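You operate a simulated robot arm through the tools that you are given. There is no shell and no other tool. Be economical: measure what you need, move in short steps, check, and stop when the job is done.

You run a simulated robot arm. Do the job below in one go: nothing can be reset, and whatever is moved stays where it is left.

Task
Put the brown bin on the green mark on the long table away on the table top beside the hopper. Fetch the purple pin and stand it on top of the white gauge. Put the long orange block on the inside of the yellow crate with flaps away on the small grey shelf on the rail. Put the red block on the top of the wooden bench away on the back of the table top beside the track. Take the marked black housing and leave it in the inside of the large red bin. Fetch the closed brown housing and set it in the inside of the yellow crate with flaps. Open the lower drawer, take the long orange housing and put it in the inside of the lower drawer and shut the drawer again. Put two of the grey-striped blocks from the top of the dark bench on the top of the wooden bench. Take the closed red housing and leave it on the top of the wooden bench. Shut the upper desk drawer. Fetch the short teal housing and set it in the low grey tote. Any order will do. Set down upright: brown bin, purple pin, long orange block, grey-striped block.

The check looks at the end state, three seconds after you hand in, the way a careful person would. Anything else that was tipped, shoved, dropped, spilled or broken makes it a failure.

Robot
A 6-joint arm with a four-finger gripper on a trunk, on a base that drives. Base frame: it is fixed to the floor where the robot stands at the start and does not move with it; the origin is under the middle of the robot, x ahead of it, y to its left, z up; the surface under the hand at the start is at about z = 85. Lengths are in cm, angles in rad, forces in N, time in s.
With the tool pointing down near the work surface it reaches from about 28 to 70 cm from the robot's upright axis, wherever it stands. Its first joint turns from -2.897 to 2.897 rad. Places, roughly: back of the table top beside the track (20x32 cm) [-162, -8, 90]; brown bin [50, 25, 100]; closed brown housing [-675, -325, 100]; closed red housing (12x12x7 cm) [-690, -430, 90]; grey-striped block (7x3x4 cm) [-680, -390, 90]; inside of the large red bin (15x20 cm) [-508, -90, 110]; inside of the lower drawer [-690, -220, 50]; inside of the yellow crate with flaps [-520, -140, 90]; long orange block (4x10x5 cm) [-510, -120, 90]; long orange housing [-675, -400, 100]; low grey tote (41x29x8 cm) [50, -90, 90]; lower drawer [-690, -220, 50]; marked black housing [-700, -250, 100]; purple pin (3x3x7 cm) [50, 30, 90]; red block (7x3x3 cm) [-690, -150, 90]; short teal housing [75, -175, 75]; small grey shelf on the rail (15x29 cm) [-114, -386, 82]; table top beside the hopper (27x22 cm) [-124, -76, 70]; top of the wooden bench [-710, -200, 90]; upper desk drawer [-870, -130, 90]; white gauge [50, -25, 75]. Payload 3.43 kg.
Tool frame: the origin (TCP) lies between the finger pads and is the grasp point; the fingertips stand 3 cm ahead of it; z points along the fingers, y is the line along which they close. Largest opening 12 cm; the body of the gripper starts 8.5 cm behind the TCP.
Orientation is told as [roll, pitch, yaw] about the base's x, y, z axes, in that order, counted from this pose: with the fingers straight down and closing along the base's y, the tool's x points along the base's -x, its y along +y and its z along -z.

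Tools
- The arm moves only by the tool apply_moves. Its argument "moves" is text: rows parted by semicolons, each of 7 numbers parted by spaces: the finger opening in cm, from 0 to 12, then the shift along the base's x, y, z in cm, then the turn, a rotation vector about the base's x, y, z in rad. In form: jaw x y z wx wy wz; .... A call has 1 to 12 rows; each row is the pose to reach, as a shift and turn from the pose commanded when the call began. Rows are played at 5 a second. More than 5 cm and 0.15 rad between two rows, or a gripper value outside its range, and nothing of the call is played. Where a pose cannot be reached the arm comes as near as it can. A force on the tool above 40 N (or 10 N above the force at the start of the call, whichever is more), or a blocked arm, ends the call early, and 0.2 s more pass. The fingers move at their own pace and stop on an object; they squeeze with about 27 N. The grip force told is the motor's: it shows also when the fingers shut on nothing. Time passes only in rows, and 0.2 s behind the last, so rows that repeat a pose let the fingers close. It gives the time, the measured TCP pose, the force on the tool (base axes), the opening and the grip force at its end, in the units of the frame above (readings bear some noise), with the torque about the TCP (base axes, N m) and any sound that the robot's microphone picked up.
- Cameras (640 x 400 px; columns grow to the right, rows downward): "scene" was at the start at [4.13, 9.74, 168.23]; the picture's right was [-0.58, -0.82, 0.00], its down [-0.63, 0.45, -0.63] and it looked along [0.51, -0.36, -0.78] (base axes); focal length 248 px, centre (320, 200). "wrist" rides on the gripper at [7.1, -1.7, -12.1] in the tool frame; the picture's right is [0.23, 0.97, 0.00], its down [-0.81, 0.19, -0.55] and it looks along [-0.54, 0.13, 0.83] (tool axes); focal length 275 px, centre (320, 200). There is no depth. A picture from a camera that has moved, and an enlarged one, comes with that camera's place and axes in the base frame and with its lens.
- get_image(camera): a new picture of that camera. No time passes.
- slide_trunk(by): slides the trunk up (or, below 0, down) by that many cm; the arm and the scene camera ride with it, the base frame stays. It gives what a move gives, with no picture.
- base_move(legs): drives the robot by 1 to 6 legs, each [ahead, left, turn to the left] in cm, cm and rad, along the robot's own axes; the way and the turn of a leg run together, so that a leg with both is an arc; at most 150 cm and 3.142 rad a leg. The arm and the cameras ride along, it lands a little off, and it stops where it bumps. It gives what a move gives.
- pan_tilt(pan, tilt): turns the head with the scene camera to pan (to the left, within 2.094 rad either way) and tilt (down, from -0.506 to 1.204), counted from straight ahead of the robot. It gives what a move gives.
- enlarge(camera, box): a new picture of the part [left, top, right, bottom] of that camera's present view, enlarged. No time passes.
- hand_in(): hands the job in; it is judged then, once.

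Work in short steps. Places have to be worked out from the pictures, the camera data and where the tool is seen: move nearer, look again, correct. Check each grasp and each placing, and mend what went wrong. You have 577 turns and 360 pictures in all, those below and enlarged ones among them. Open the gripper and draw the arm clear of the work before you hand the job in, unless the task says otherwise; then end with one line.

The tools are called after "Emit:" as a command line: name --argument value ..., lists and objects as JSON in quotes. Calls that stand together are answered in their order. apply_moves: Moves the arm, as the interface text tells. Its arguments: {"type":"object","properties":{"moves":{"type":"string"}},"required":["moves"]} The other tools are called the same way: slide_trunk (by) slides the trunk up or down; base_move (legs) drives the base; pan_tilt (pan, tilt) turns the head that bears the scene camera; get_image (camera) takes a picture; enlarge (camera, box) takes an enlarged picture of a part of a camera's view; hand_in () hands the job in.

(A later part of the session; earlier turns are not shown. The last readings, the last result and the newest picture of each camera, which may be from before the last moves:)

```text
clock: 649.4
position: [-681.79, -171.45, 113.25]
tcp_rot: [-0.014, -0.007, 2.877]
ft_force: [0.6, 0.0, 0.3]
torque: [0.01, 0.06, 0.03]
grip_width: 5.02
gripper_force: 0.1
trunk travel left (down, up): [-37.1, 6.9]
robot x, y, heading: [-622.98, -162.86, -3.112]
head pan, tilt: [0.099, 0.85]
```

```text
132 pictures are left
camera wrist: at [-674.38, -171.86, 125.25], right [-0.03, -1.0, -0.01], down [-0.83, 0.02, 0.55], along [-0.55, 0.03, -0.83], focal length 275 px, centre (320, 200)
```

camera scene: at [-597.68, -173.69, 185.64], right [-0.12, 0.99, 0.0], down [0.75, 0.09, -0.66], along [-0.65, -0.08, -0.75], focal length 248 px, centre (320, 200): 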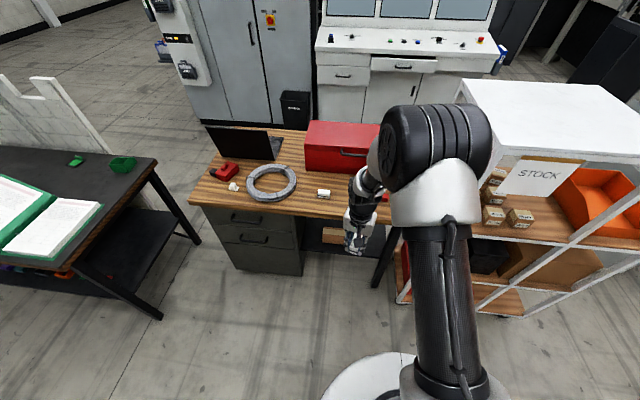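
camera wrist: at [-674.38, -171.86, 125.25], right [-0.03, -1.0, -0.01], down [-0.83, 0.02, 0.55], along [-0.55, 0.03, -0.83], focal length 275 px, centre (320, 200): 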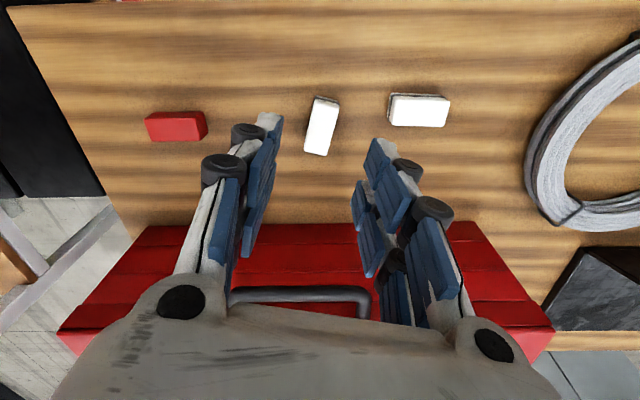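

Both striped blocks are on the bench. Next the desk (console) drawer behind the bench: I retract and go around the dark bench's left end.

Emit:
apply_moves --moves "5 4.5 2 1 0 0 0.05; 5 9 4 2 0 0 0.1; 5 13.5 6 3 0 0 0.15; 5 18 8 4 0 0 0.2; 5 19 8 5 0 0 0.26"

Emit:
base_move --legs '[[-30, 0, 0], [0, 140, -0.03], [0, 140, 0], [0, 62, 0], [140, 0, 0]]'

Emit:
pan_tilt --pan -0.9 --tilt 0.5

Emit:
get_image --camera "scene"

```text
refused: row 1 steps farther than a row can; nothing moved
```

```text
clock: 674.2
position: [-797.38, -500.47, 113.22]
tcp_rot: [-0.016, -0.004, 2.79]
ft_force: [-0.1, -0.4, 0.2]
torque: [0.0, -0.01, 0.04]
grip_width: 5.0
gripper_force: 0.0
trunk travel left (down, up): [-37.1, 6.9]
robot x, y, heading: [-737.67, -496.98, 3.079]
head pan, tilt: [0.099, 0.85]
```

```text
clock: 675.5
position: [-797.21, -500.35, 113.17]
tcp_rot: [-0.015, -0.002, 2.79]
ft_force: [-0.7, -0.1, -0.2]
torque: [0.0, 0.02, 0.01]
grip_width: 5.01
gripper_force: 0.1
trunk travel left (down, up): [-37.1, 6.9]
robot x, y, heading: [-737.53, -497.2, 3.078]
head pan, tilt: [-0.901, 0.499]
```

```text
131 pictures are left
camera scene: at [-741.67, -503.4, 188.63], right [0.82, 0.57, 0.0], down [0.27, -0.39, -0.88], along [-0.5, 0.72, -0.48], focal length 248 px, centre (320, 200)
```

scene: 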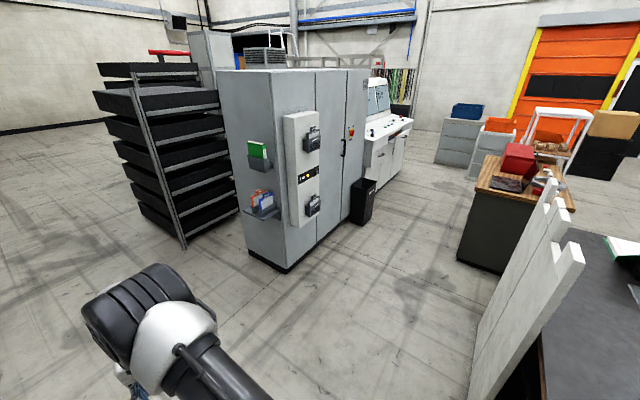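

The lane behind the benches is open. Retract the arm first (short steps).

Emit:
apply_moves --moves "5 4 1 1 0 0 0.05; 5 8 2 2 0 0 0.1; 5 12 3 3 0 0 0.15; 5 16 4 4 0 0 0.2; 5 19 5 5 0 0 0.26"

```text
clock: 676.6
position: [-777.98, -495.28, 118.31]
tcp_rot: [-0.015, -0.005, 3.049]
ft_force: [0.7, 0.3, 0.6]
torque: [0.03, 0.05, 0.01]
grip_width: 4.98
gripper_force: 0.0
trunk travel left (down, up): [-37.1, 6.9]
robot x, y, heading: [-737.68, -497.14, 3.078]
head pan, tilt: [-0.901, 0.499]
```

Drive on into the lane.

Emit:
base_move --legs '[[55, 0, 0.06], [0, -140, 0], [0, -120, 0]]'

Emit:
pan_tilt --pan -0.5 --tilt 0.6

Emit:
get_image --camera "scene"

```text
clock: 691.9
position: [-832.69, -241.8, 118.39]
tcp_rot: [-0.014, -0.004, 3.102]
ft_force: [-1.2, 0.4, 0.1]
torque: [0.01, 0.01, 0.01]
grip_width: 5.01
gripper_force: 0.1
trunk travel left (down, up): [-37.1, 6.9]
robot x, y, heading: [-791.91, -241.08, 3.133]
head pan, tilt: [-0.901, 0.499]
```

```text
clock: 692.7
position: [-832.75, -241.73, 118.25]
tcp_rot: [-0.013, -0.006, 3.102]
ft_force: [0.0, 0.2, 1.2]
torque: [0.0, 0.02, 0.02]
grip_width: 5.02
gripper_force: 0.0
trunk travel left (down, up): [-37.1, 6.9]
robot x, y, heading: [-792.37, -241.66, 3.132]
head pan, tilt: [-0.499, 0.6]
```

```text
130 pictures are left
camera scene: at [-798.02, -250.8, 187.73], right [0.49, 0.87, 0.0], down [0.49, -0.28, -0.83], along [-0.72, 0.4, -0.56], focal length 248 px, centre (320, 200)
```

scene: 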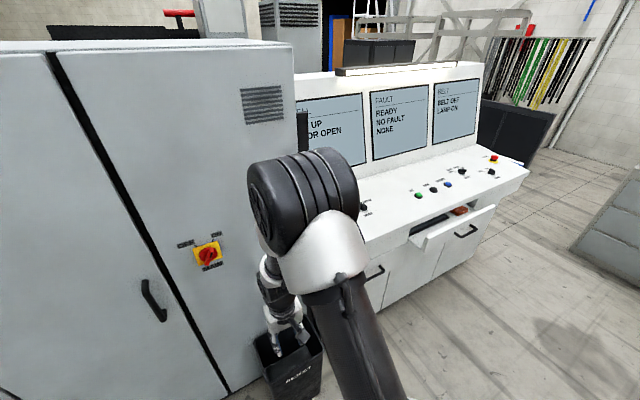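

The open drawer is ahead on the right. Go right 100 more and look straight.

Emit:
base_move --legs '[[0, -80, 0]]'

Emit:
pan_tilt --pan -0.2 --tilt 0.7

Emit:
get_image --camera "scene"

Emit:
get_image --camera "wrist"

```text
clock: 696.9
position: [-831.38, -163.65, 118.24]
tcp_rot: [-0.014, -0.003, 3.084]
ft_force: [-0.1, 0.7, 0.4]
torque: [0.0, -0.03, 0.01]
grip_width: 4.98
gripper_force: 0.1
trunk travel left (down, up): [-37.1, 6.9]
robot x, y, heading: [-790.62, -163.56, 3.113]
head pan, tilt: [-0.499, 0.6]
```

```text
clock: 697.7
position: [-831.35, -163.62, 118.35]
tcp_rot: [-0.013, -0.003, 3.084]
ft_force: [-0.3, -0.6, 1.0]
torque: [0.03, -0.05, 0.0]
grip_width: 5.01
gripper_force: 0.0
trunk travel left (down, up): [-37.1, 6.9]
robot x, y, heading: [-790.49, -163.95, 3.116]
head pan, tilt: [-0.201, 0.7]
```

```text
129 pictures are left
camera scene: at [-797.41, -175.82, 186.86], right [0.23, 0.97, 0.0], down [0.63, -0.15, -0.77], along [-0.75, 0.17, -0.64], focal length 248 px, centre (320, 200)
```

scene: 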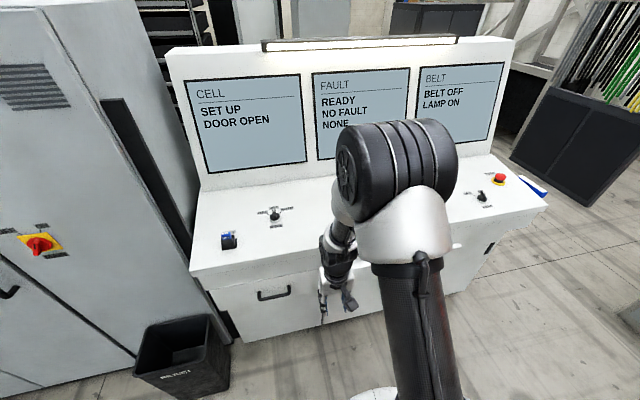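

```text
128 pictures are left
camera wrist: at [-824.02, -162.48, 130.2], right [0.17, -0.98, -0.01], down [-0.82, -0.15, 0.55], along [-0.55, -0.08, -0.83], focal length 275 px, centre (320, 200)
```

wrist: 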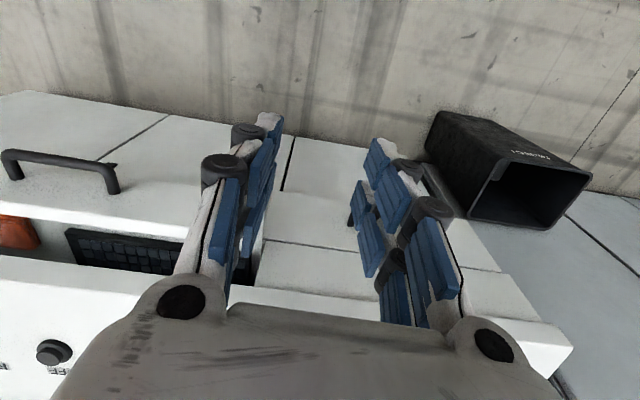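

The open drawer's handle is at about (-858,-114). I'll push it shut with the tool pointing forward. Back off 15, go right 50, and lower the trunk.

Emit:
base_move --legs '[[-14, 0, 0.02], [0, -50, 0]]'

Emit:
slide_trunk --by -32

Emit:
get_image --camera "wrist"

Emit:
get_image --camera "scene"

```text
clock: 701.6
position: [-816.8, -114.57, 118.29]
tcp_rot: [-0.014, -0.004, 3.096]
ft_force: [0.4, -0.5, 0.0]
torque: [-0.04, 0.0, 0.04]
grip_width: 5.0
gripper_force: 0.0
trunk travel left (down, up): [-37.1, 6.9]
robot x, y, heading: [-775.95, -114.29, 3.124]
head pan, tilt: [-0.201, 0.7]
```

```text
clock: 704.7
position: [-816.77, -114.69, 86.26]
tcp_rot: [-0.015, -0.006, 3.095]
ft_force: [-0.7, 0.5, -0.1]
torque: [-0.03, -0.03, -0.01]
grip_width: 5.0
gripper_force: 0.1
trunk travel left (down, up): [-5.1, 38.9]
robot x, y, heading: [-775.65, -114.66, 3.127]
head pan, tilt: [-0.201, 0.7]
```

```text
127 pictures are left
camera wrist: at [-809.53, -113.36, 98.21], right [0.19, -0.98, -0.01], down [-0.82, -0.16, 0.55], along [-0.55, -0.09, -0.83], focal length 275 px, centre (320, 200)
```

wrist: 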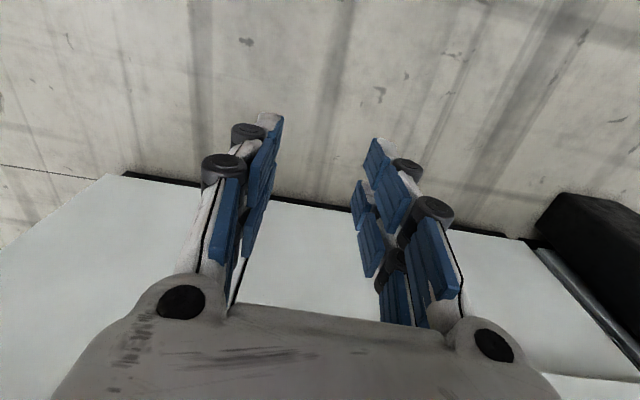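

```text
126 pictures are left
camera scene: at [-782.76, -126.37, 154.87], right [0.21, 0.98, 0.0], down [0.63, -0.14, -0.76], along [-0.75, 0.16, -0.64], focal length 248 px, centre (320, 200)
```

scene: 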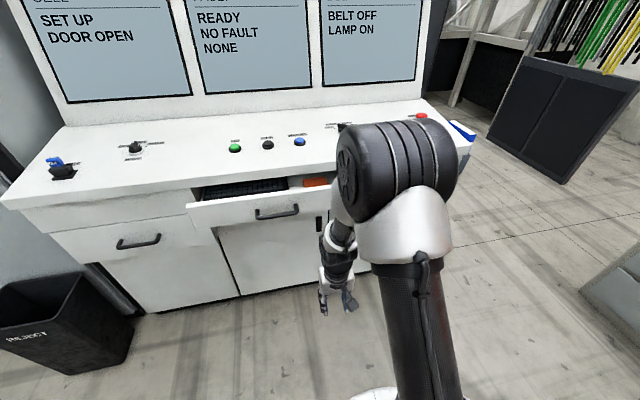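

Two views put the drawer's handle at about (-850,-128,94). I pitch the tool forward with closed fingers, keeping short of the drawer.

Emit:
apply_moves --moves "0 1 -1.2 0.5 0 0.14 0; 0 2 -2.4 1 0 0.28 0; 0 3 -3.6 1.5 0 0.42 0; 0 3 -4.8 2 0 0.56 0; 0 3 -6 2.5 0 0.7 0; 0 3 -7.2 3 0 0.84 0; 0 3 -8.4 3.5 0 0.98 0; 0 3 -9.6 4.5 0 1.12 0; 0 3 -10.8 5.5 0 1.26 0; 0 3 -12 6.5 0 1.4 0; 0 3 -13 7.5 0 1.5 0.04; 0 3 -13 7.7 0 1.5 0.04"

Emit:
get_image --camera "wrist"

Emit:
get_image --camera "scene"

```text
clock: 707.3
position: [-815.34, -129.49, 92.95]
tcp_rot: [0.951, -1.504, 2.198]
ft_force: [0.3, 0.2, -0.8]
torque: [-0.01, 0.0, 0.05]
grip_width: 0.0
gripper_force: 27.2
out of reach, approached as far as the arm can: row 2, 3, 4, 5, 6, 7, 8, 9, 10, 11, 12
trunk travel left (down, up): [-5.1, 38.9]
robot x, y, heading: [-776.22, -114.16, 3.125]
head pan, tilt: [-0.201, 0.7]
```

```text
125 pictures are left
camera wrist: at [-803.01, -127.99, 86.19], right [0.02, -0.98, -0.18], down [0.52, -0.14, 0.84], along [-0.85, -0.11, 0.51], focal length 275 px, centre (320, 200)
```

wrist: 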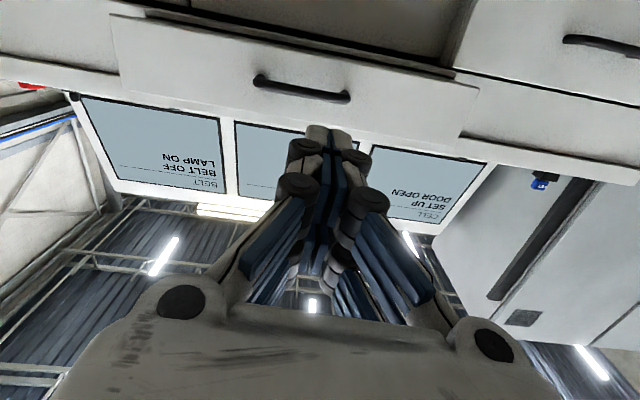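

```text
124 pictures are left
camera scene: at [-782.77, -126.38, 154.86], right [0.21, 0.98, 0.0], down [0.63, -0.14, -0.76], along [-0.75, 0.16, -0.64], focal length 248 px, centre (320, 200)
```

scene: 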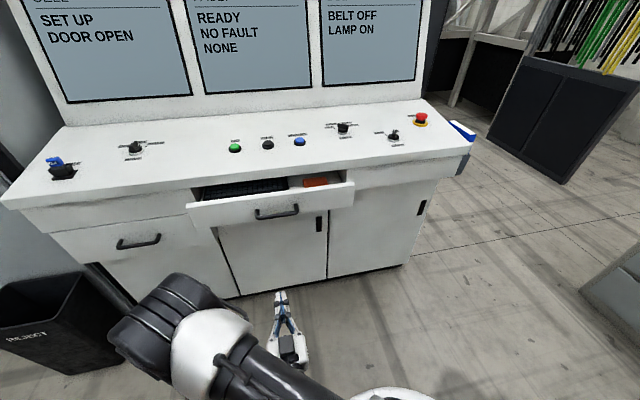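

The tool points forward; the handle is at (-850,-127.6,94.4). Drive 29 ahead to just before it.

Emit:
base_move --legs '[[29, 0, 0]]'

Emit:
get_image --camera "wrist"

Emit:
get_image --camera "scene"

```text
clock: 709.3
position: [-844.07, -129.63, 92.92]
tcp_rot: [0.914, -1.504, 2.252]
ft_force: [0.4, 0.3, 0.1]
torque: [0.0, 0.02, -0.02]
grip_width: 0.0
gripper_force: 26.5
trunk travel left (down, up): [-5.1, 38.9]
robot x, y, heading: [-805.16, -114.11, 3.136]
head pan, tilt: [-0.201, 0.7]
```

```text
123 pictures are left
camera wrist: at [-831.8, -127.98, 85.99], right [0.03, -0.98, -0.18], down [0.52, -0.14, 0.84], along [-0.85, -0.12, 0.51], focal length 275 px, centre (320, 200)
```

wrist: 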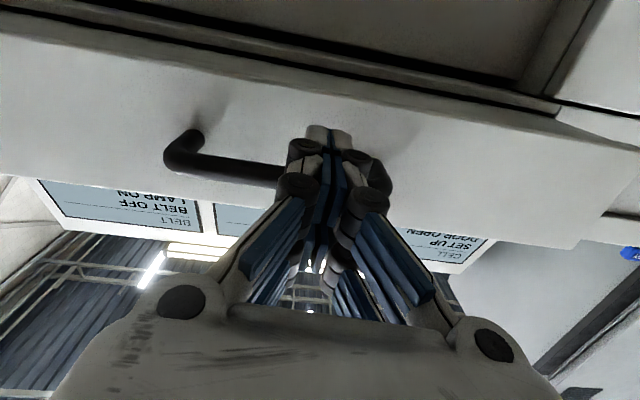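

```text
122 pictures are left
camera scene: at [-811.63, -126.14, 154.86], right [0.2, 0.98, 0.0], down [0.63, -0.13, -0.76], along [-0.75, 0.16, -0.64], focal length 248 px, centre (320, 200)
```

scene: 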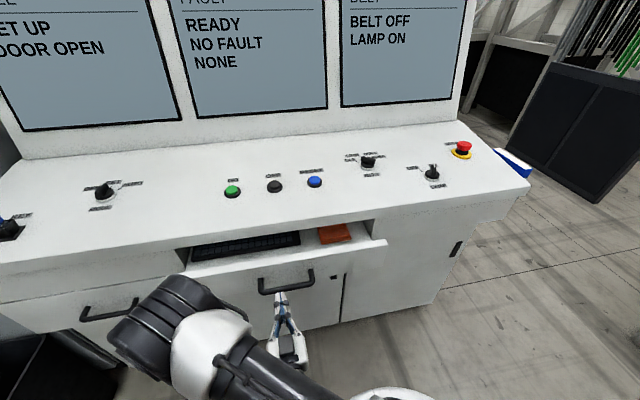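

Fingertips are right at the drawer front, just under the bar. Push with the arm in small steps.

Emit:
apply_moves --moves "0 -1.5 0 0 0 0 0; 0 -3 0 0 0 0 0; 0 -4.5 0 0 0 0 0; 0 -6 0 0 0 0 0"

Emit:
get_image --camera "scene"

```text
clock: 710.3
position: [-850.05, -129.58, 92.93]
tcp_rot: [0.908, -1.504, 2.251]
ft_force: [-0.5, -0.5, 0.1]
torque: [0.0, 0.0, -0.03]
grip_width: 0.02
gripper_force: 26.9
trunk travel left (down, up): [-5.1, 38.9]
robot x, y, heading: [-805.11, -113.66, 3.141]
head pan, tilt: [-0.201, 0.7]
```

```text
121 pictures are left
camera scene: at [-811.61, -126.13, 154.86], right [0.2, 0.98, 0.0], down [0.63, -0.13, -0.76], along [-0.75, 0.16, -0.64], focal length 248 px, centre (320, 200)
```

scene: 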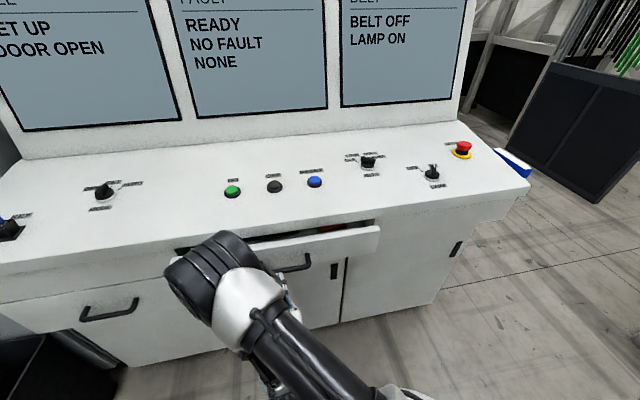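

It closes. Elbow comes nearer the desk, so I continue in smaller steps.

Emit:
apply_moves --moves "0 -1 0 0 0 0 0; 0 -2 0 0 0 0 0; 0 -3 0 0 0 0 0"

Emit:
get_image --camera "scene"

```text
clock: 711.1
position: [-853.07, -129.49, 93.11]
tcp_rot: [0.916, -1.505, 2.247]
ft_force: [0.4, -0.1, 0.2]
torque: [0.0, 0.02, 0.02]
grip_width: 0.0
gripper_force: 27.1
trunk travel left (down, up): [-5.1, 38.9]
robot x, y, heading: [-805.31, -114.06, 3.136]
head pan, tilt: [-0.201, 0.7]
```

```text
120 pictures are left
camera scene: at [-811.59, -126.13, 154.86], right [0.2, 0.98, 0.0], down [0.63, -0.13, -0.76], along [-0.75, 0.16, -0.64], focal length 248 px, centre (320, 200)
```

scene: 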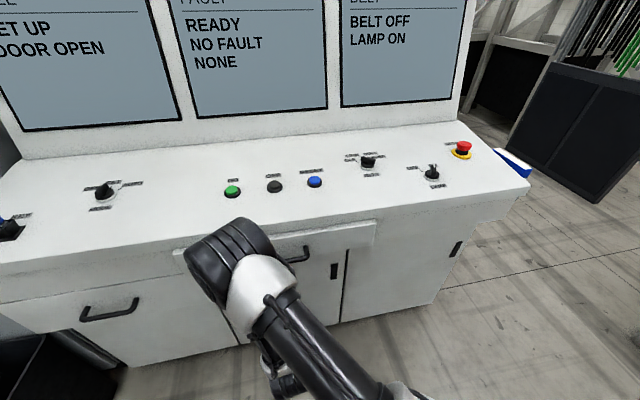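

Nearly shut; continue until it resists.

Emit:
apply_moves --moves "0 -0.7 0 0 0 0 0; 0 -1.4 0 0 0 0 0; 0 -1.4 0 0 0 0 0"

Emit:
get_image --camera "wrist"

Emit:
enlarge --camera "scene" --box '[150, 180, 450, 360]'

```text
clock: 711.9
position: [-854.49, -129.47, 92.71]
tcp_rot: [0.914, -1.504, 2.246]
ft_force: [0.5, -0.3, 0.5]
torque: [0.01, -0.03, 0.01]
grip_width: 0.0
gripper_force: 27.3
trunk travel left (down, up): [-5.1, 38.9]
robot x, y, heading: [-805.18, -113.96, 3.138]
head pan, tilt: [-0.201, 0.7]
```

```text
119 pictures are left
camera wrist: at [-842.19, -127.94, 86.04], right [0.03, -0.98, -0.18], down [0.52, -0.14, 0.84], along [-0.85, -0.12, 0.51], focal length 275 px, centre (320, 200)
```

wrist: 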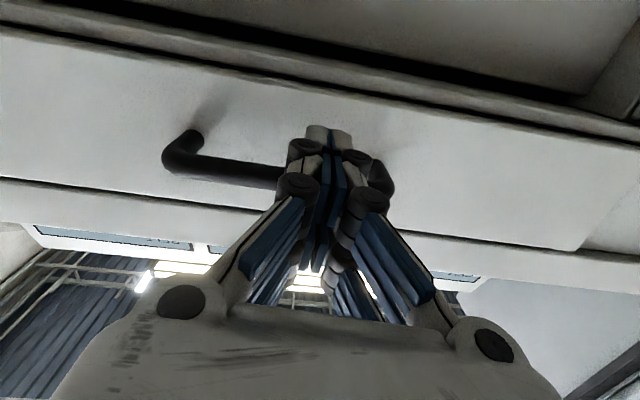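

```text
2.13 times, centred on (300, 270) of scene
camera zoom: at [-811.59, -126.13, 154.86], right [0.2, 0.98, 0.0], down [0.63, -0.13, -0.76], along [-0.75, 0.16, -0.64], focal length 528 px, centre (363, 51)
```

zoom: 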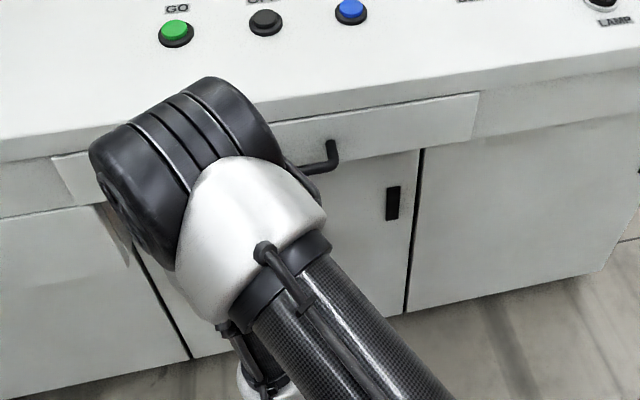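

Still slightly proud. Push on.

Emit:
apply_moves --moves "0 -0.5 0 0 0 0 0; 0 -1 0 0 0 0 0; 0 -1.5 0 0 0 0 0; 0 -1.5 0 0 0 0 0"

Emit:
enlarge --camera "scene" --box '[150, 180, 450, 360]'

```text
clock: 712.8
position: [-855.41, -129.58, 92.87]
tcp_rot: [0.842, -1.509, 2.324]
ft_force: [23.9, 1.8, 9.1]
torque: [0.03, 0.66, -0.08]
grip_width: 0.57
gripper_force: 33.6
trunk travel left (down, up): [-5.1, 38.9]
robot x, y, heading: [-805.05, -114.02, 3.137]
head pan, tilt: [-0.201, 0.7]
stopped in row 4: the force on the tool passed its limit at 43 N (the readings are from after the stop); the commanded pose is now the measured one
```

```text
2.13 times, centred on (300, 270) of scene
camera zoom: at [-811.03, -126.08, 154.9], right [0.2, 0.98, 0.0], down [0.63, -0.13, -0.77], along [-0.75, 0.16, -0.64], focal length 528 px, centre (363, 51)
```

zoom: 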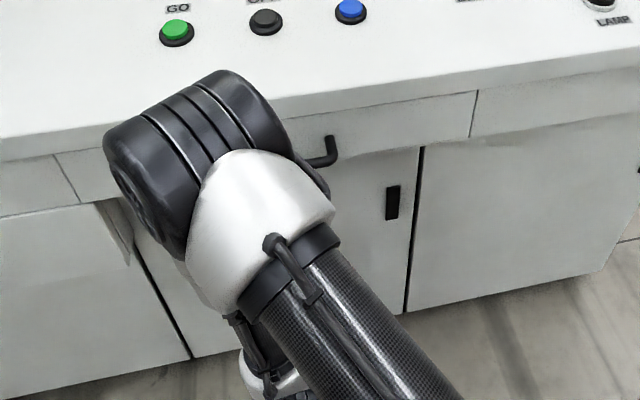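

The drawer is flush: shut. Withdraw straight back.

Emit:
apply_moves --moves "0 2 0 0 0 0 0; 0 5 0 0 0 0 0; 0 8 0 0 0 0 0"

Emit:
base_move --legs '[[-25, 0, 0]]'

Emit:
get_image --camera "scene"

```text
clock: 713.6
position: [-847.52, -129.81, 92.67]
tcp_rot: [0.828, -1.504, 2.336]
ft_force: [0.2, 0.4, -0.7]
torque: [0.01, 0.01, -0.04]
grip_width: 0.0
gripper_force: 33.3
trunk travel left (down, up): [-5.1, 38.9]
robot x, y, heading: [-805.11, -114.18, 3.141]
head pan, tilt: [-0.201, 0.7]
```

```text
clock: 715.5
position: [-822.37, -129.82, 92.68]
tcp_rot: [0.817, -1.505, 2.34]
ft_force: [0.2, 0.5, -0.2]
torque: [0.02, 0.01, -0.02]
grip_width: 0.01
gripper_force: 33.0
trunk travel left (down, up): [-5.1, 38.9]
robot x, y, heading: [-779.65, -114.6, 3.132]
head pan, tilt: [-0.201, 0.7]
```

```text
116 pictures are left
camera scene: at [-786.26, -126.29, 154.87], right [0.21, 0.98, 0.0], down [0.63, -0.13, -0.77], along [-0.75, 0.16, -0.64], focal length 248 px, centre (320, 200)
```

scene: 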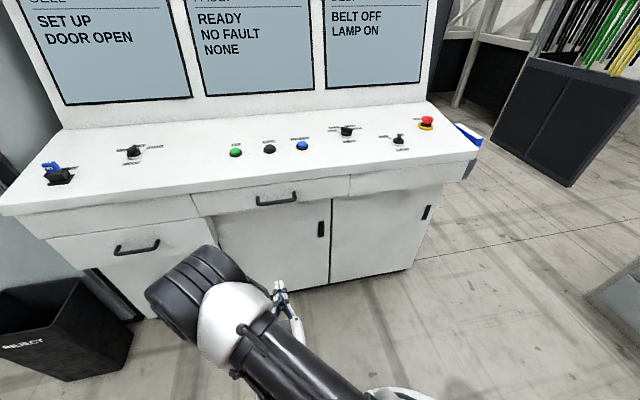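

Shut. Now bring the tool back to vertical.

Emit:
apply_moves --moves "4 0 1 1 0 -0.14 0; 4 0 2 2 0 -0.28 0; 4 0 3 3 0 -0.42 0; 4 0 4 5 0 -0.56 0; 4 0 5 7 0 -0.7 0; 4 0 6 9 0 -0.84 0; 4 0 7 11 0 -0.98 0; 4 0 8 13 0 -1.12 0; 4 0 9 15 0 -1.26 0; 4 0 10 17 0 -1.4 0; 4 0 11 19 0 -1.5 0; 4 0 12 20 0 -1.5 0"

```text
clock: 718.1
position: [-820.82, -118.82, 106.55]
tcp_rot: [-0.172, -0.137, 3.101]
ft_force: [-1.2, 0.3, 0.0]
torque: [0.01, 0.01, 0.01]
grip_width: 4.03
gripper_force: 0.1
out of reach, approached as far as the arm can: row 1, 2, 3, 4, 5, 7, 8, 9, 10, 11, 12
trunk travel left (down, up): [-5.1, 38.9]
robot x, y, heading: [-779.89, -113.77, 3.132]
head pan, tilt: [-0.201, 0.7]
```

Correct the leftover tilt while moving out a little.

Emit:
apply_moves --moves "4 -2 0 2 -0.09 -0.065 0; 4 -4 0 4 -0.177 -0.13 0; 4 -4 0 4 -0.177 -0.13 0"

```text
clock: 718.9
position: [-823.1, -118.74, 105.77]
tcp_rot: [-0.19, -0.109, 3.1]
ft_force: [-0.2, -1.0, 0.0]
torque: [0.05, -0.04, 0.03]
grip_width: 4.02
gripper_force: 0.1
out of reach, approached as far as the arm can: row 1, 2, 3
trunk travel left (down, up): [-5.1, 38.9]
robot x, y, heading: [-779.63, -113.97, 3.136]
head pan, tilt: [-0.201, 0.7]
```

The arm seems to be in another branch near a joint limit. Look at it.

Emit:
get_image --camera "scene"

Emit:
apply_moves --moves "4 0 4 3 0 0 0; 4 0 8 6 0 0 0; 4 0 12 9 0 0 0; 4 0 16 12 0 0 0"

Emit:
get_image --camera "scene"

```text
115 pictures are left
camera scene: at [-786.32, -126.29, 154.86], right [0.21, 0.98, 0.0], down [0.63, -0.13, -0.76], along [-0.75, 0.16, -0.64], focal length 248 px, centre (320, 200)
```

scene: 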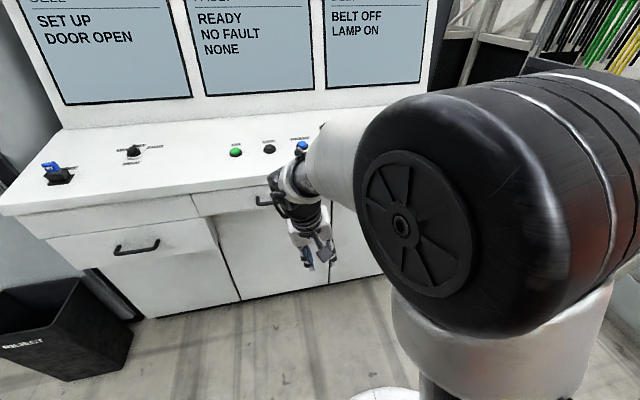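

```text
clock: 719.9
position: [-823.02, -106.26, 116.79]
tcp_rot: [-0.249, -0.121, 3.098]
ft_force: [0.0, 0.0, -0.7]
torque: [0.01, -0.04, 0.0]
grip_width: 4.0
gripper_force: 0.1
out of reach, approached as far as the arm can: row 1, 2, 3, 4
trunk travel left (down, up): [-5.1, 38.9]
robot x, y, heading: [-779.86, -113.87, 3.13]
head pan, tilt: [-0.201, 0.7]
```

```text
114 pictures are left
camera scene: at [-786.31, -126.37, 154.85], right [0.21, 0.98, 0.0], down [0.63, -0.13, -0.77], along [-0.75, 0.16, -0.64], focal length 248 px, centre (320, 200)
```

scene: 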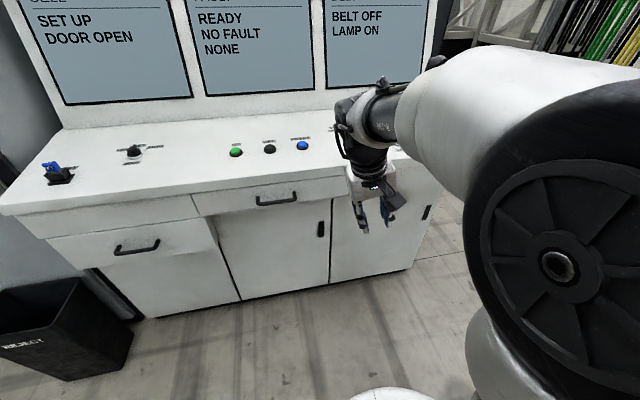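

Try freeing it by turning the yaw one way with the tilt correction, and see.

Emit:
apply_moves --moves "4 0 0 0 0 0 0.14; 4 0 0 0 0 0 0.28; 4 0 0 0 0 0 0.42; 4 0 0 0 0 0 0.5; 4 0 0 0 0 0 0.5"

```text
clock: 721.1
position: [-818.81, -122.2, 113.78]
tcp_rot: [-0.268, -0.126, -2.696]
ft_force: [0.1, 0.4, -0.3]
torque: [0.03, -0.02, 0.0]
grip_width: 4.01
gripper_force: 0.1
out of reach, approached as far as the arm can: row 1, 2, 3, 4, 5
trunk travel left (down, up): [-5.1, 38.9]
robot x, y, heading: [-780.27, -114.04, 3.133]
head pan, tilt: [-0.201, 0.7]
```

I see: the commanded height was too much for the lowered trunk, and my "correction" tilted the command. Undo: yaw back and lower.

Emit:
apply_moves --moves "4 0 0 -4 0 0 -0.1; 4 0 0 -8 0 0 -0.2; 4 0 -2 -12 0 0 -0.3; 4 0 -4 -16 0 0 -0.4; 4 0 -6 -20 0 0 -0.5; 4 0 -8 -24 0 0 -0.5; 4 0 -8 -28 0 0 -0.5"

Emit:
apply_moves --moves "4 0 0 0 0.09 0.065 0; 4 0 0 0 0.177 0.13 0; 4 0 0 0 0.177 0.13 0"

```text
clock: 722.7
position: [-818.38, -129.78, 85.07]
tcp_rot: [-0.248, -0.122, 3.097]
ft_force: [-0.5, -0.2, -0.6]
torque: [0.03, -0.04, -0.03]
grip_width: 4.0
gripper_force: 0.1
trunk travel left (down, up): [-5.1, 38.9]
robot x, y, heading: [-779.94, -114.22, 3.132]
head pan, tilt: [-0.201, 0.7]
```

```text
clock: 723.5
position: [-818.37, -129.93, 85.26]
tcp_rot: [-0.425, -0.257, 3.131]
ft_force: [-0.6, 0.3, 0.5]
torque: [0.03, -0.02, 0.02]
grip_width: 4.01
gripper_force: 0.0
trunk travel left (down, up): [-5.1, 38.9]
robot x, y, heading: [-779.72, -114.29, 3.131]
head pan, tilt: [-0.201, 0.7]
```

Sign confirmed by that test: apply the opposite correction in four rows.

Emit:
apply_moves --moves "4 0 1 0 -0.106 -0.064 0; 4 0 2 1 -0.212 -0.128 0; 4 0 3 2 -0.318 -0.192 0; 4 0 4 3 -0.425 -0.257 0; 4 0 4 3 -0.425 -0.257 0"

```text
clock: 724.7
position: [-817.51, -125.96, 86.63]
tcp_rot: [-0.08, -0.039, 3.082]
ft_force: [0.2, -0.5, -0.9]
torque: [0.05, 0.03, 0.0]
grip_width: 4.0
gripper_force: 0.1
out of reach, approached as far as the arm can: row 4, 5
trunk travel left (down, up): [-5.1, 38.9]
robot x, y, heading: [-779.83, -114.31, 3.136]
head pan, tilt: [-0.201, 0.7]
```

Nearly vertical; move outward to a comfortable spot.

Emit:
apply_moves --moves "4 -3 3 0 0 0 0; 4 -6 6 0 0 0 0; 4 -8 9 1 0 0 0; 4 -8 11 1 0 0 0; 4 -8 11 1 0 0 0"

Emit:
get_image --camera "scene"

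```text
clock: 725.9
position: [-824.71, -114.76, 86.92]
tcp_rot: [-0.101, -0.051, 3.085]
ft_force: [0.6, -0.1, 0.5]
torque: [0.0, 0.01, -0.01]
grip_width: 3.98
gripper_force: 0.1
out of reach, approached as far as the arm can: row 2, 3, 4, 5
trunk travel left (down, up): [-5.1, 38.9]
robot x, y, heading: [-779.74, -114.32, 3.133]
head pan, tilt: [-0.201, 0.7]
```

```text
113 pictures are left
camera scene: at [-786.31, -126.29, 154.86], right [0.21, 0.98, 0.0], down [0.63, -0.13, -0.76], along [-0.75, 0.16, -0.64], focal length 248 px, centre (320, 200)
```

scene: 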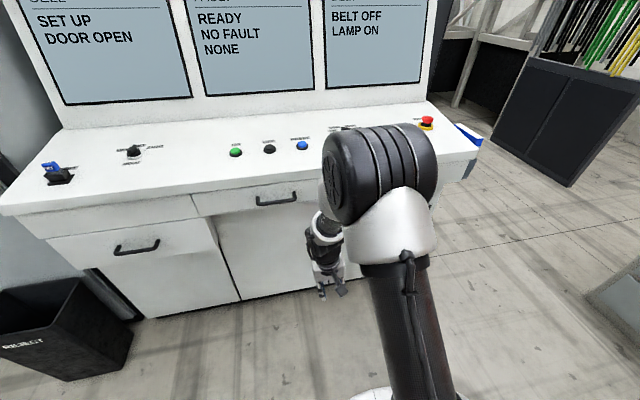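

Test which joint is limiting: turn yaw by -0.4.

Emit:
apply_moves --moves "4 0 0 0 0 0 -0.13; 4 0 0 0 0 0 -0.26; 4 0 0 0 0 0 -0.4; 4 0 0 0 0 0 -0.4"

```text
clock: 726.9
position: [-824.15, -114.67, 86.29]
tcp_rot: [-0.093, -0.058, 2.682]
ft_force: [-0.8, -0.4, 0.7]
torque: [-0.03, 0.01, -0.02]
grip_width: 4.03
gripper_force: 0.0
out of reach, approached as far as the arm can: row 1, 2, 3, 4
trunk travel left (down, up): [-5.1, 38.9]
robot x, y, heading: [-779.96, -114.28, 3.135]
head pan, tilt: [-0.201, 0.7]
```

We're in a different wrist branch. I turn the robot along the lane to have free room for unwinding.

Emit:
base_move --legs '[[0, 30, 1.57]]'

Emit:
apply_moves --moves "4 0 -4 0 0 0 0.1; 4 0 -8 0 0 0 0.2; 4 0 -12 0 0 0 0.3; 4 0 -16 0 0 0 0.4; 4 0 -20 0 0 0 0.4; 4 0 -20 0 0 0 0.4"

Emit:
get_image --camera "scene"

```text
clock: 731.1
position: [-760.07, -177.64, 86.26]
tcp_rot: [-0.096, -0.06, -2.018]
ft_force: [-0.2, -0.5, -0.5]
torque: [0.0, -0.05, -0.01]
grip_width: 4.02
gripper_force: 0.1
trunk travel left (down, up): [-5.1, 38.9]
robot x, y, heading: [-761.03, -133.67, -1.571]
head pan, tilt: [-0.201, 0.7]
cut short: leg 1
```

```text
clock: 732.5
position: [-760.02, -195.2, 85.09]
tcp_rot: [-0.171, -0.1, -1.614]
ft_force: [-0.5, 0.6, -0.5]
torque: [0.04, 0.03, 0.03]
grip_width: 3.99
gripper_force: 0.0
out of reach, approached as far as the arm can: row 1, 2, 3, 4, 5, 6
trunk travel left (down, up): [-5.1, 38.9]
robot x, y, heading: [-760.72, -133.34, -1.572]
head pan, tilt: [-0.201, 0.7]
```

```text
112 pictures are left
camera scene: at [-748.67, -139.46, 154.86], right [-0.98, 0.2, 0.0], down [0.13, 0.63, -0.76], along [-0.15, -0.75, -0.64], focal length 248 px, centre (320, 200)
```

scene: 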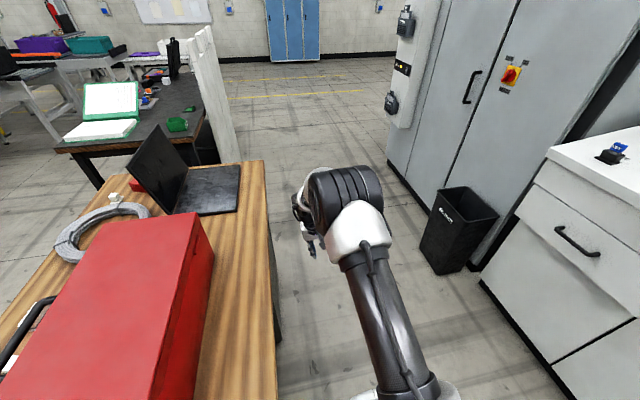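

The base bumped lightly near the bench back; I shift 28 cm away to the right side of the lane, then try unwinding with a quarter yaw turn at mid reach.

Emit:
base_move --legs '[[0, -28, 0]]'

Emit:
apply_moves --moves "4 0 4 1 0 0 0.14; 4 0 8 2 0 0 0.28; 4 0 12 3 0 0 0.42; 4 0 14 4 0 0 0.56; 4 0 14 4 0 0 0.7; 4 0 14 4 0 0 0.84; 4 0 14 4 0 0 0.98; 4 0 14 4 0 0 1.12; 4 0 14 4 0 0 1.26; 4 0 14 4 0 0 1.4; 4 0 14 4 0 0 1.54; 4 0 14 4 0 0 1.54"

```text
clock: 734.5
position: [-787.85, -195.18, 85.18]
tcp_rot: [-0.172, -0.099, -1.617]
ft_force: [-0.2, 0.1, -0.9]
torque: [-0.01, 0.0, -0.01]
grip_width: 4.0
gripper_force: 0.0
trunk travel left (down, up): [-5.1, 38.9]
robot x, y, heading: [-788.65, -133.16, -1.571]
head pan, tilt: [-0.201, 0.7]
```

```text
clock: 737.0
position: [-787.89, -181.01, 88.99]
tcp_rot: [-0.17, -0.098, -0.077]
ft_force: [-0.2, -0.5, -0.2]
torque: [-0.03, 0.0, 0.0]
grip_width: 4.03
gripper_force: 0.2
out of reach, approached as far as the arm can: row 4, 5, 6, 7, 8, 9
trunk travel left (down, up): [-5.1, 38.9]
robot x, y, heading: [-788.33, -133.49, -1.576]
head pan, tilt: [-0.201, 0.7]
```

Now the commanded pose is reached with the tilt baked in; correct it directly.

Emit:
apply_moves --moves "4 0 0 0 0.09 0.043 0; 4 0 0 0 0.177 0.085 0; 4 0 0 0 0.177 0.085 0"

```text
clock: 737.9
position: [-787.97, -181.09, 89.15]
tcp_rot: [0.001, 0.003, -0.084]
ft_force: [0.3, -0.6, 0.0]
torque: [0.02, -0.02, -0.03]
grip_width: 3.99
gripper_force: 0.0
trunk travel left (down, up): [-5.1, 38.9]
robot x, y, heading: [-788.44, -133.26, -1.576]
head pan, tilt: [-0.201, 0.7]
```

Vertical again. Now yaw back to the robot-aligned orientation.

Emit:
apply_moves --moves "4 0 0 1 0 0 -0.145; 4 0 0 2 0 0 -0.29; 4 0 0 3 0 0 -0.435; 4 0 0 4 0 0 -0.58; 4 0 0 5 0 0 -0.725; 4 0 0 6 0 0 -0.87; 4 0 0 7 0 0 -1.015; 4 0 0 8 0 0 -1.16; 4 0 0 9 0 0 -1.305; 4 0 0 10 0 0 -1.42; 4 0 0 10 0 0 -1.49; 4 0 0 10 0 0 -1.49"

Emit:
get_image --camera "scene"

```text
clock: 740.5
position: [-787.72, -181.08, 99.14]
tcp_rot: [-0.001, 0.0, -1.578]
ft_force: [0.4, 0.2, -0.9]
torque: [-0.02, -0.01, 0.0]
grip_width: 4.0
gripper_force: 0.1
trunk travel left (down, up): [-5.1, 38.9]
robot x, y, heading: [-788.66, -133.26, -1.573]
head pan, tilt: [-0.201, 0.7]
```

```text
111 pictures are left
camera scene: at [-776.28, -139.45, 154.86], right [-0.98, 0.2, 0.0], down [0.13, 0.63, -0.76], along [-0.16, -0.75, -0.64], focal length 248 px, centre (320, 200)
```

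scene: 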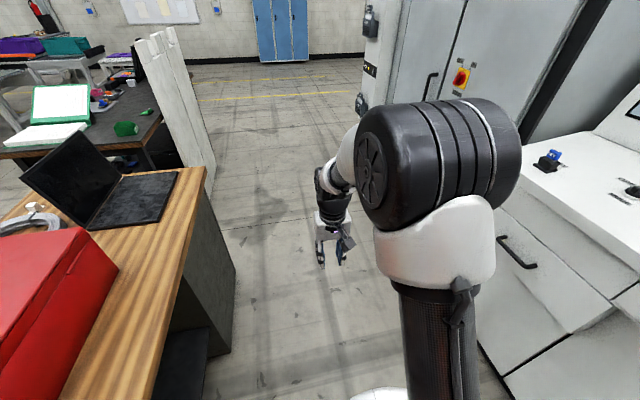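

The arm is back in its usual branch. I raise the trunk and drive out by the known way: along the lane, around the dark bench's end, then back up the aisle to the crate.

Emit:
slide_trunk --by 34

Emit:
base_move --legs '[[145, 0, 0], [145, 0, 0], [77, 0, 0], [0, 145, 0], [0, 50, 0]]'

Emit:
base_move --legs '[[-145, 0, 0], [-145, 0, 0], [-92, 0, 0], [0, 0, 1.57]]'

Emit:
pan_tilt --pan 0.1 --tilt 0.85

Emit:
get_image --camera "scene"

```text
clock: 743.8
position: [-787.88, -181.05, 133.06]
tcp_rot: [-0.004, 0.0, -1.576]
ft_force: [0.0, -0.4, 0.0]
torque: [-0.01, -0.02, -0.01]
grip_width: 3.99
gripper_force: 0.0
trunk travel left (down, up): [-39.1, 4.9]
robot x, y, heading: [-788.66, -132.96, -1.577]
head pan, tilt: [-0.201, 0.7]
```

```text
clock: 771.0
position: [-591.24, -548.62, 133.1]
tcp_rot: [-0.002, 0.0, -1.584]
ft_force: [0.4, -0.1, 0.1]
torque: [-0.03, 0.01, -0.02]
grip_width: 3.99
gripper_force: 0.0
trunk travel left (down, up): [-39.1, 4.9]
robot x, y, heading: [-591.41, -501.14, -1.582]
head pan, tilt: [-0.201, 0.7]
```

```text
clock: 793.4
position: [-544.48, -112.8, 133.02]
tcp_rot: [-0.002, 0.0, 0.018]
ft_force: [0.0, -0.1, 0.1]
torque: [0.0, -0.01, 0.0]
grip_width: 3.99
gripper_force: 0.1
trunk travel left (down, up): [-39.1, 4.9]
robot x, y, heading: [-592.62, -114.76, 0.02]
head pan, tilt: [-0.201, 0.7]
```

```text
clock: 794.2
position: [-544.4, -112.67, 133.07]
tcp_rot: [-0.003, 0.0, 0.018]
ft_force: [0.6, -0.6, -0.3]
torque: [0.03, 0.03, -0.03]
grip_width: 4.0
gripper_force: 0.2
trunk travel left (down, up): [-39.1, 4.9]
robot x, y, heading: [-592.12, -114.28, 0.022]
head pan, tilt: [0.099, 0.85]
```

```text
110 pictures are left
camera scene: at [-586.94, -99.57, 187.64], right [0.12, -0.99, 0.0], down [-0.75, -0.09, -0.66], along [0.66, 0.08, -0.75], focal length 248 px, centre (320, 200)
```

scene: 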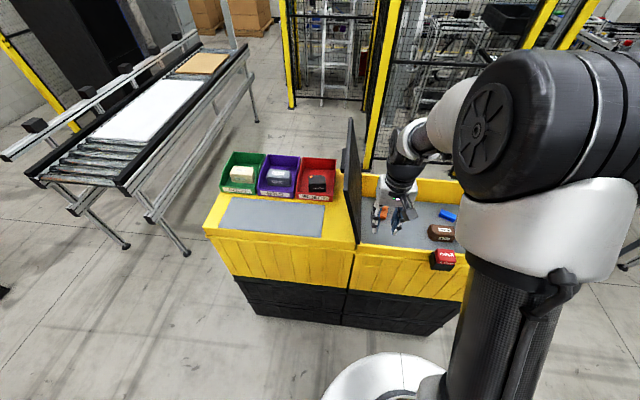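

Now the orange block: drive 23 ahead, 6 right, and view it from the wrist.

Emit:
base_move --legs '[[24, -7, -0.02]]'

Emit:
get_image --camera "wrist"

Emit:
enlarge --camera "scene" --box '[320, 130, 500, 280]'

```text
clock: 796.0
position: [-520.09, -120.61, 133.03]
tcp_rot: [0.0, -0.001, 0.002]
ft_force: [0.6, 0.2, 0.1]
torque: [0.02, 0.02, -0.01]
grip_width: 3.99
gripper_force: 0.0
trunk travel left (down, up): [-39.1, 4.9]
robot x, y, heading: [-567.89, -121.38, -0.003]
head pan, tilt: [0.099, 0.85]
```

```text
109 pictures are left
camera wrist: at [-527.08, -122.14, 145.01], right [-0.23, 0.97, 0.0], down [0.81, 0.19, 0.55], along [0.54, 0.13, -0.83], focal length 275 px, centre (320, 200)
```

wrist: 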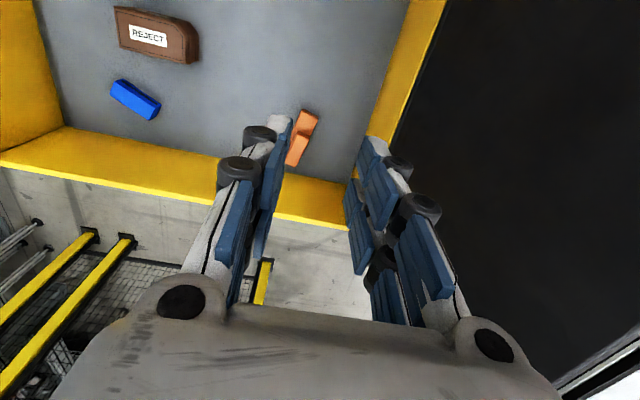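

```text
2.67 times, centred on (410, 205) of scene
camera zoom: at [-562.2, -106.53, 187.64], right [0.1, -0.99, 0.0], down [-0.75, -0.08, -0.66], along [0.66, 0.07, -0.75], focal length 660 px, centre (80, 187)
```

zoom: 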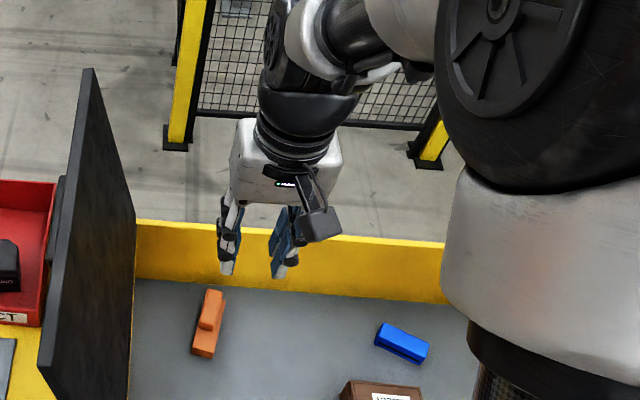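

Orange block centre about (-507.5,-121), axis -0.22 rad. Move above it and down into the crate partway.

Emit:
apply_moves --moves "7 4 0 -1 0 0 -0.07; 7 8 -0.2 -3 0 0 -0.14; 7 12 -0.4 -5 0 0 -0.22; 7 12.6 -0.4 -9 0 0 -0.22; 7 12.6 -0.4 -13.5 0 0 -0.22; 7 12.6 -0.4 -18 0 0 -0.22; 7 12.6 -0.4 -22 0 0 -0.22"

Emit:
get_image --camera "wrist"

```text
clock: 797.6
position: [-507.33, -120.91, 111.15]
tcp_rot: [0.0, 0.0, -0.218]
ft_force: [0.0, 0.5, 0.9]
torque: [-0.02, 0.04, 0.03]
grip_width: 6.99
gripper_force: 0.1
trunk travel left (down, up): [-39.1, 4.9]
robot x, y, heading: [-568.13, -121.31, 0.001]
head pan, tilt: [0.099, 0.85]
```

```text
107 pictures are left
camera wrist: at [-514.58, -120.9, 123.04], right [-0.01, 1.0, 0.0], down [0.83, 0.01, 0.55], along [0.55, 0.01, -0.83], focal length 275 px, centre (320, 200)
```

wrist: 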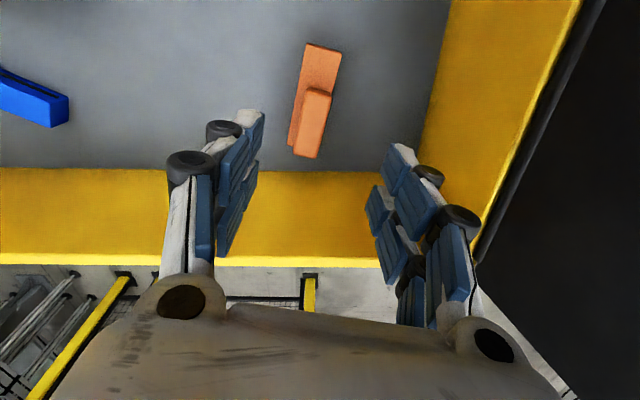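

Zoom to understand its shape.

Emit:
enlarge --camera "wrist" --box '[250, 20, 400, 180]'

```text
2.50 times, centred on (325, 100) of wrist
camera zoom: at [-514.58, -120.9, 123.04], right [-0.01, 1.0, 0.0], down [0.83, 0.01, 0.55], along [0.55, 0.01, -0.83], focal length 688 px, centre (308, 450)
```

zoom: 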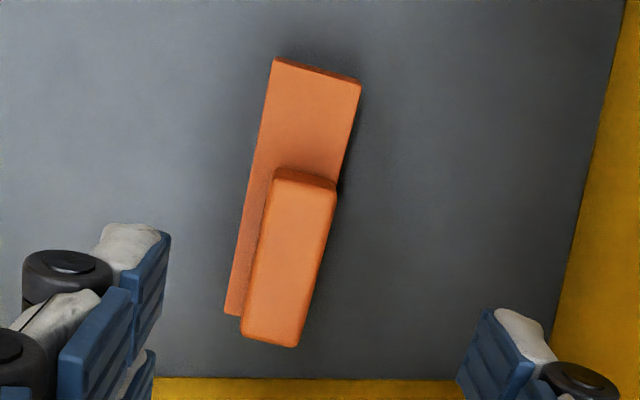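

It is a base plate (10×4) with a raised part; centre (-507.5,-121.4). Lower to TCP z≈96.5 and check.

Emit:
apply_moves --moves "7 0.3 -0.5 -4 0 0 0; 7 0.3 -0.5 -8 0 0 0; 7 0.3 -0.5 -12 0 0 0; 7 0.3 -0.5 -14.5 0 0 0"

Emit:
get_image --camera "wrist"

```text
clock: 798.6
position: [-507.05, -121.31, 96.29]
tcp_rot: [0.0, 0.002, -0.217]
ft_force: [0.4, -0.2, 0.1]
torque: [-0.01, 0.01, 0.01]
grip_width: 7.0
gripper_force: 0.0
trunk travel left (down, up): [-39.1, 4.9]
robot x, y, heading: [-567.87, -121.3, 0.005]
head pan, tilt: [0.099, 0.85]
```

```text
105 pictures are left
camera wrist: at [-514.34, -121.36, 108.28], right [-0.01, 1.0, 0.0], down [0.83, 0.01, 0.55], along [0.55, 0.01, -0.83], focal length 275 px, centre (320, 200)
```

wrist: 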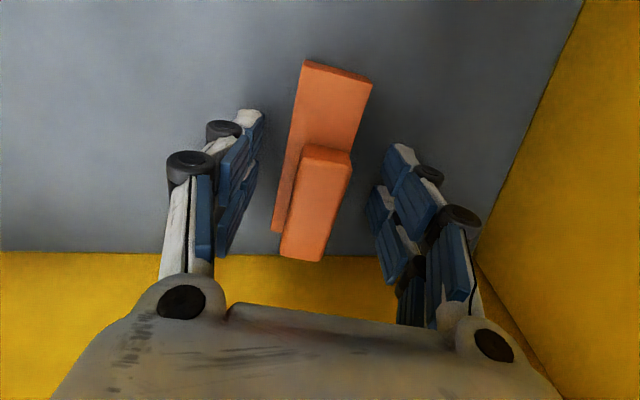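

Lower 0.6 and close.

Emit:
apply_moves --moves "7 0 0 -0.6 0 0 0; 5 0 0 -0.6 0 0 0; 3 0 0 -0.6 0 0 0; 0 0 0 -0.6 0 0 0; 0 0 0 -0.6 0 0 0; 0 0 0 -0.6 0 0 0"

Emit:
apply_moves --moves "0 0 0 0.5 0 0 0; 0 0 0 1.2 0 0 0; 0 0 0 2.5 0 0 0; 0 0 0 5 0 0 0"

Emit:
get_image --camera "wrist"

```text
clock: 800.0
position: [-507.0, -121.2, 95.9]
tcp_rot: [-0.003, -0.001, -0.216]
ft_force: [0.1, -0.4, -0.3]
torque: [0.02, 0.03, 0.01]
grip_width: 3.38
gripper_force: 27.1
trunk travel left (down, up): [-39.1, 4.9]
robot x, y, heading: [-567.88, -121.47, 0.003]
head pan, tilt: [0.099, 0.85]
```

```text
clock: 801.0
position: [-507.17, -121.43, 100.9]
tcp_rot: [0.0, 0.001, -0.217]
ft_force: [0.7, -0.4, -0.6]
torque: [-0.02, -0.04, 0.02]
grip_width: 3.34
gripper_force: 26.9
trunk travel left (down, up): [-39.1, 4.9]
robot x, y, heading: [-568.12, -121.4, -0.001]
head pan, tilt: [0.099, 0.85]
```

```text
104 pictures are left
camera wrist: at [-514.42, -121.45, 112.91], right [-0.01, 1.0, 0.0], down [0.83, 0.01, 0.55], along [0.55, 0.01, -0.83], focal length 275 px, centre (320, 200)
```

wrist: 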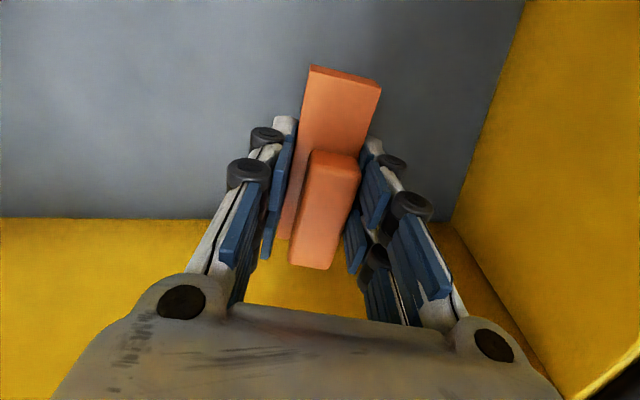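

Held at 3.3. Raise, draw back, and start the long drive to the grey shelf by the known way around the conveyor.

Emit:
apply_moves --moves "0 0 -1 4.5 0 0 0; 0 -1 -2 9 0 0 0; 0 -2 -2 13.5 0 0 0; 0 -3 -2 18 0 0 0; 0 -5 -2 22 0 0 0.05; 0 -8 -1 25.5 0 0 0.1; 0 -11 0 28.5 0 0 0.15; 0 -14 0 31.5 0 0 0.2; 0 -17 0 33 0 0 0.217"

```text
clock: 803.0
position: [-524.39, -121.31, 133.95]
tcp_rot: [0.0, 0.0, -0.002]
ft_force: [-0.2, 0.3, -1.3]
torque: [0.0, -0.05, -0.01]
grip_width: 3.37
gripper_force: 27.0
trunk travel left (down, up): [-39.1, 4.9]
robot x, y, heading: [-568.07, -121.29, 0.006]
head pan, tilt: [0.099, 0.85]
```

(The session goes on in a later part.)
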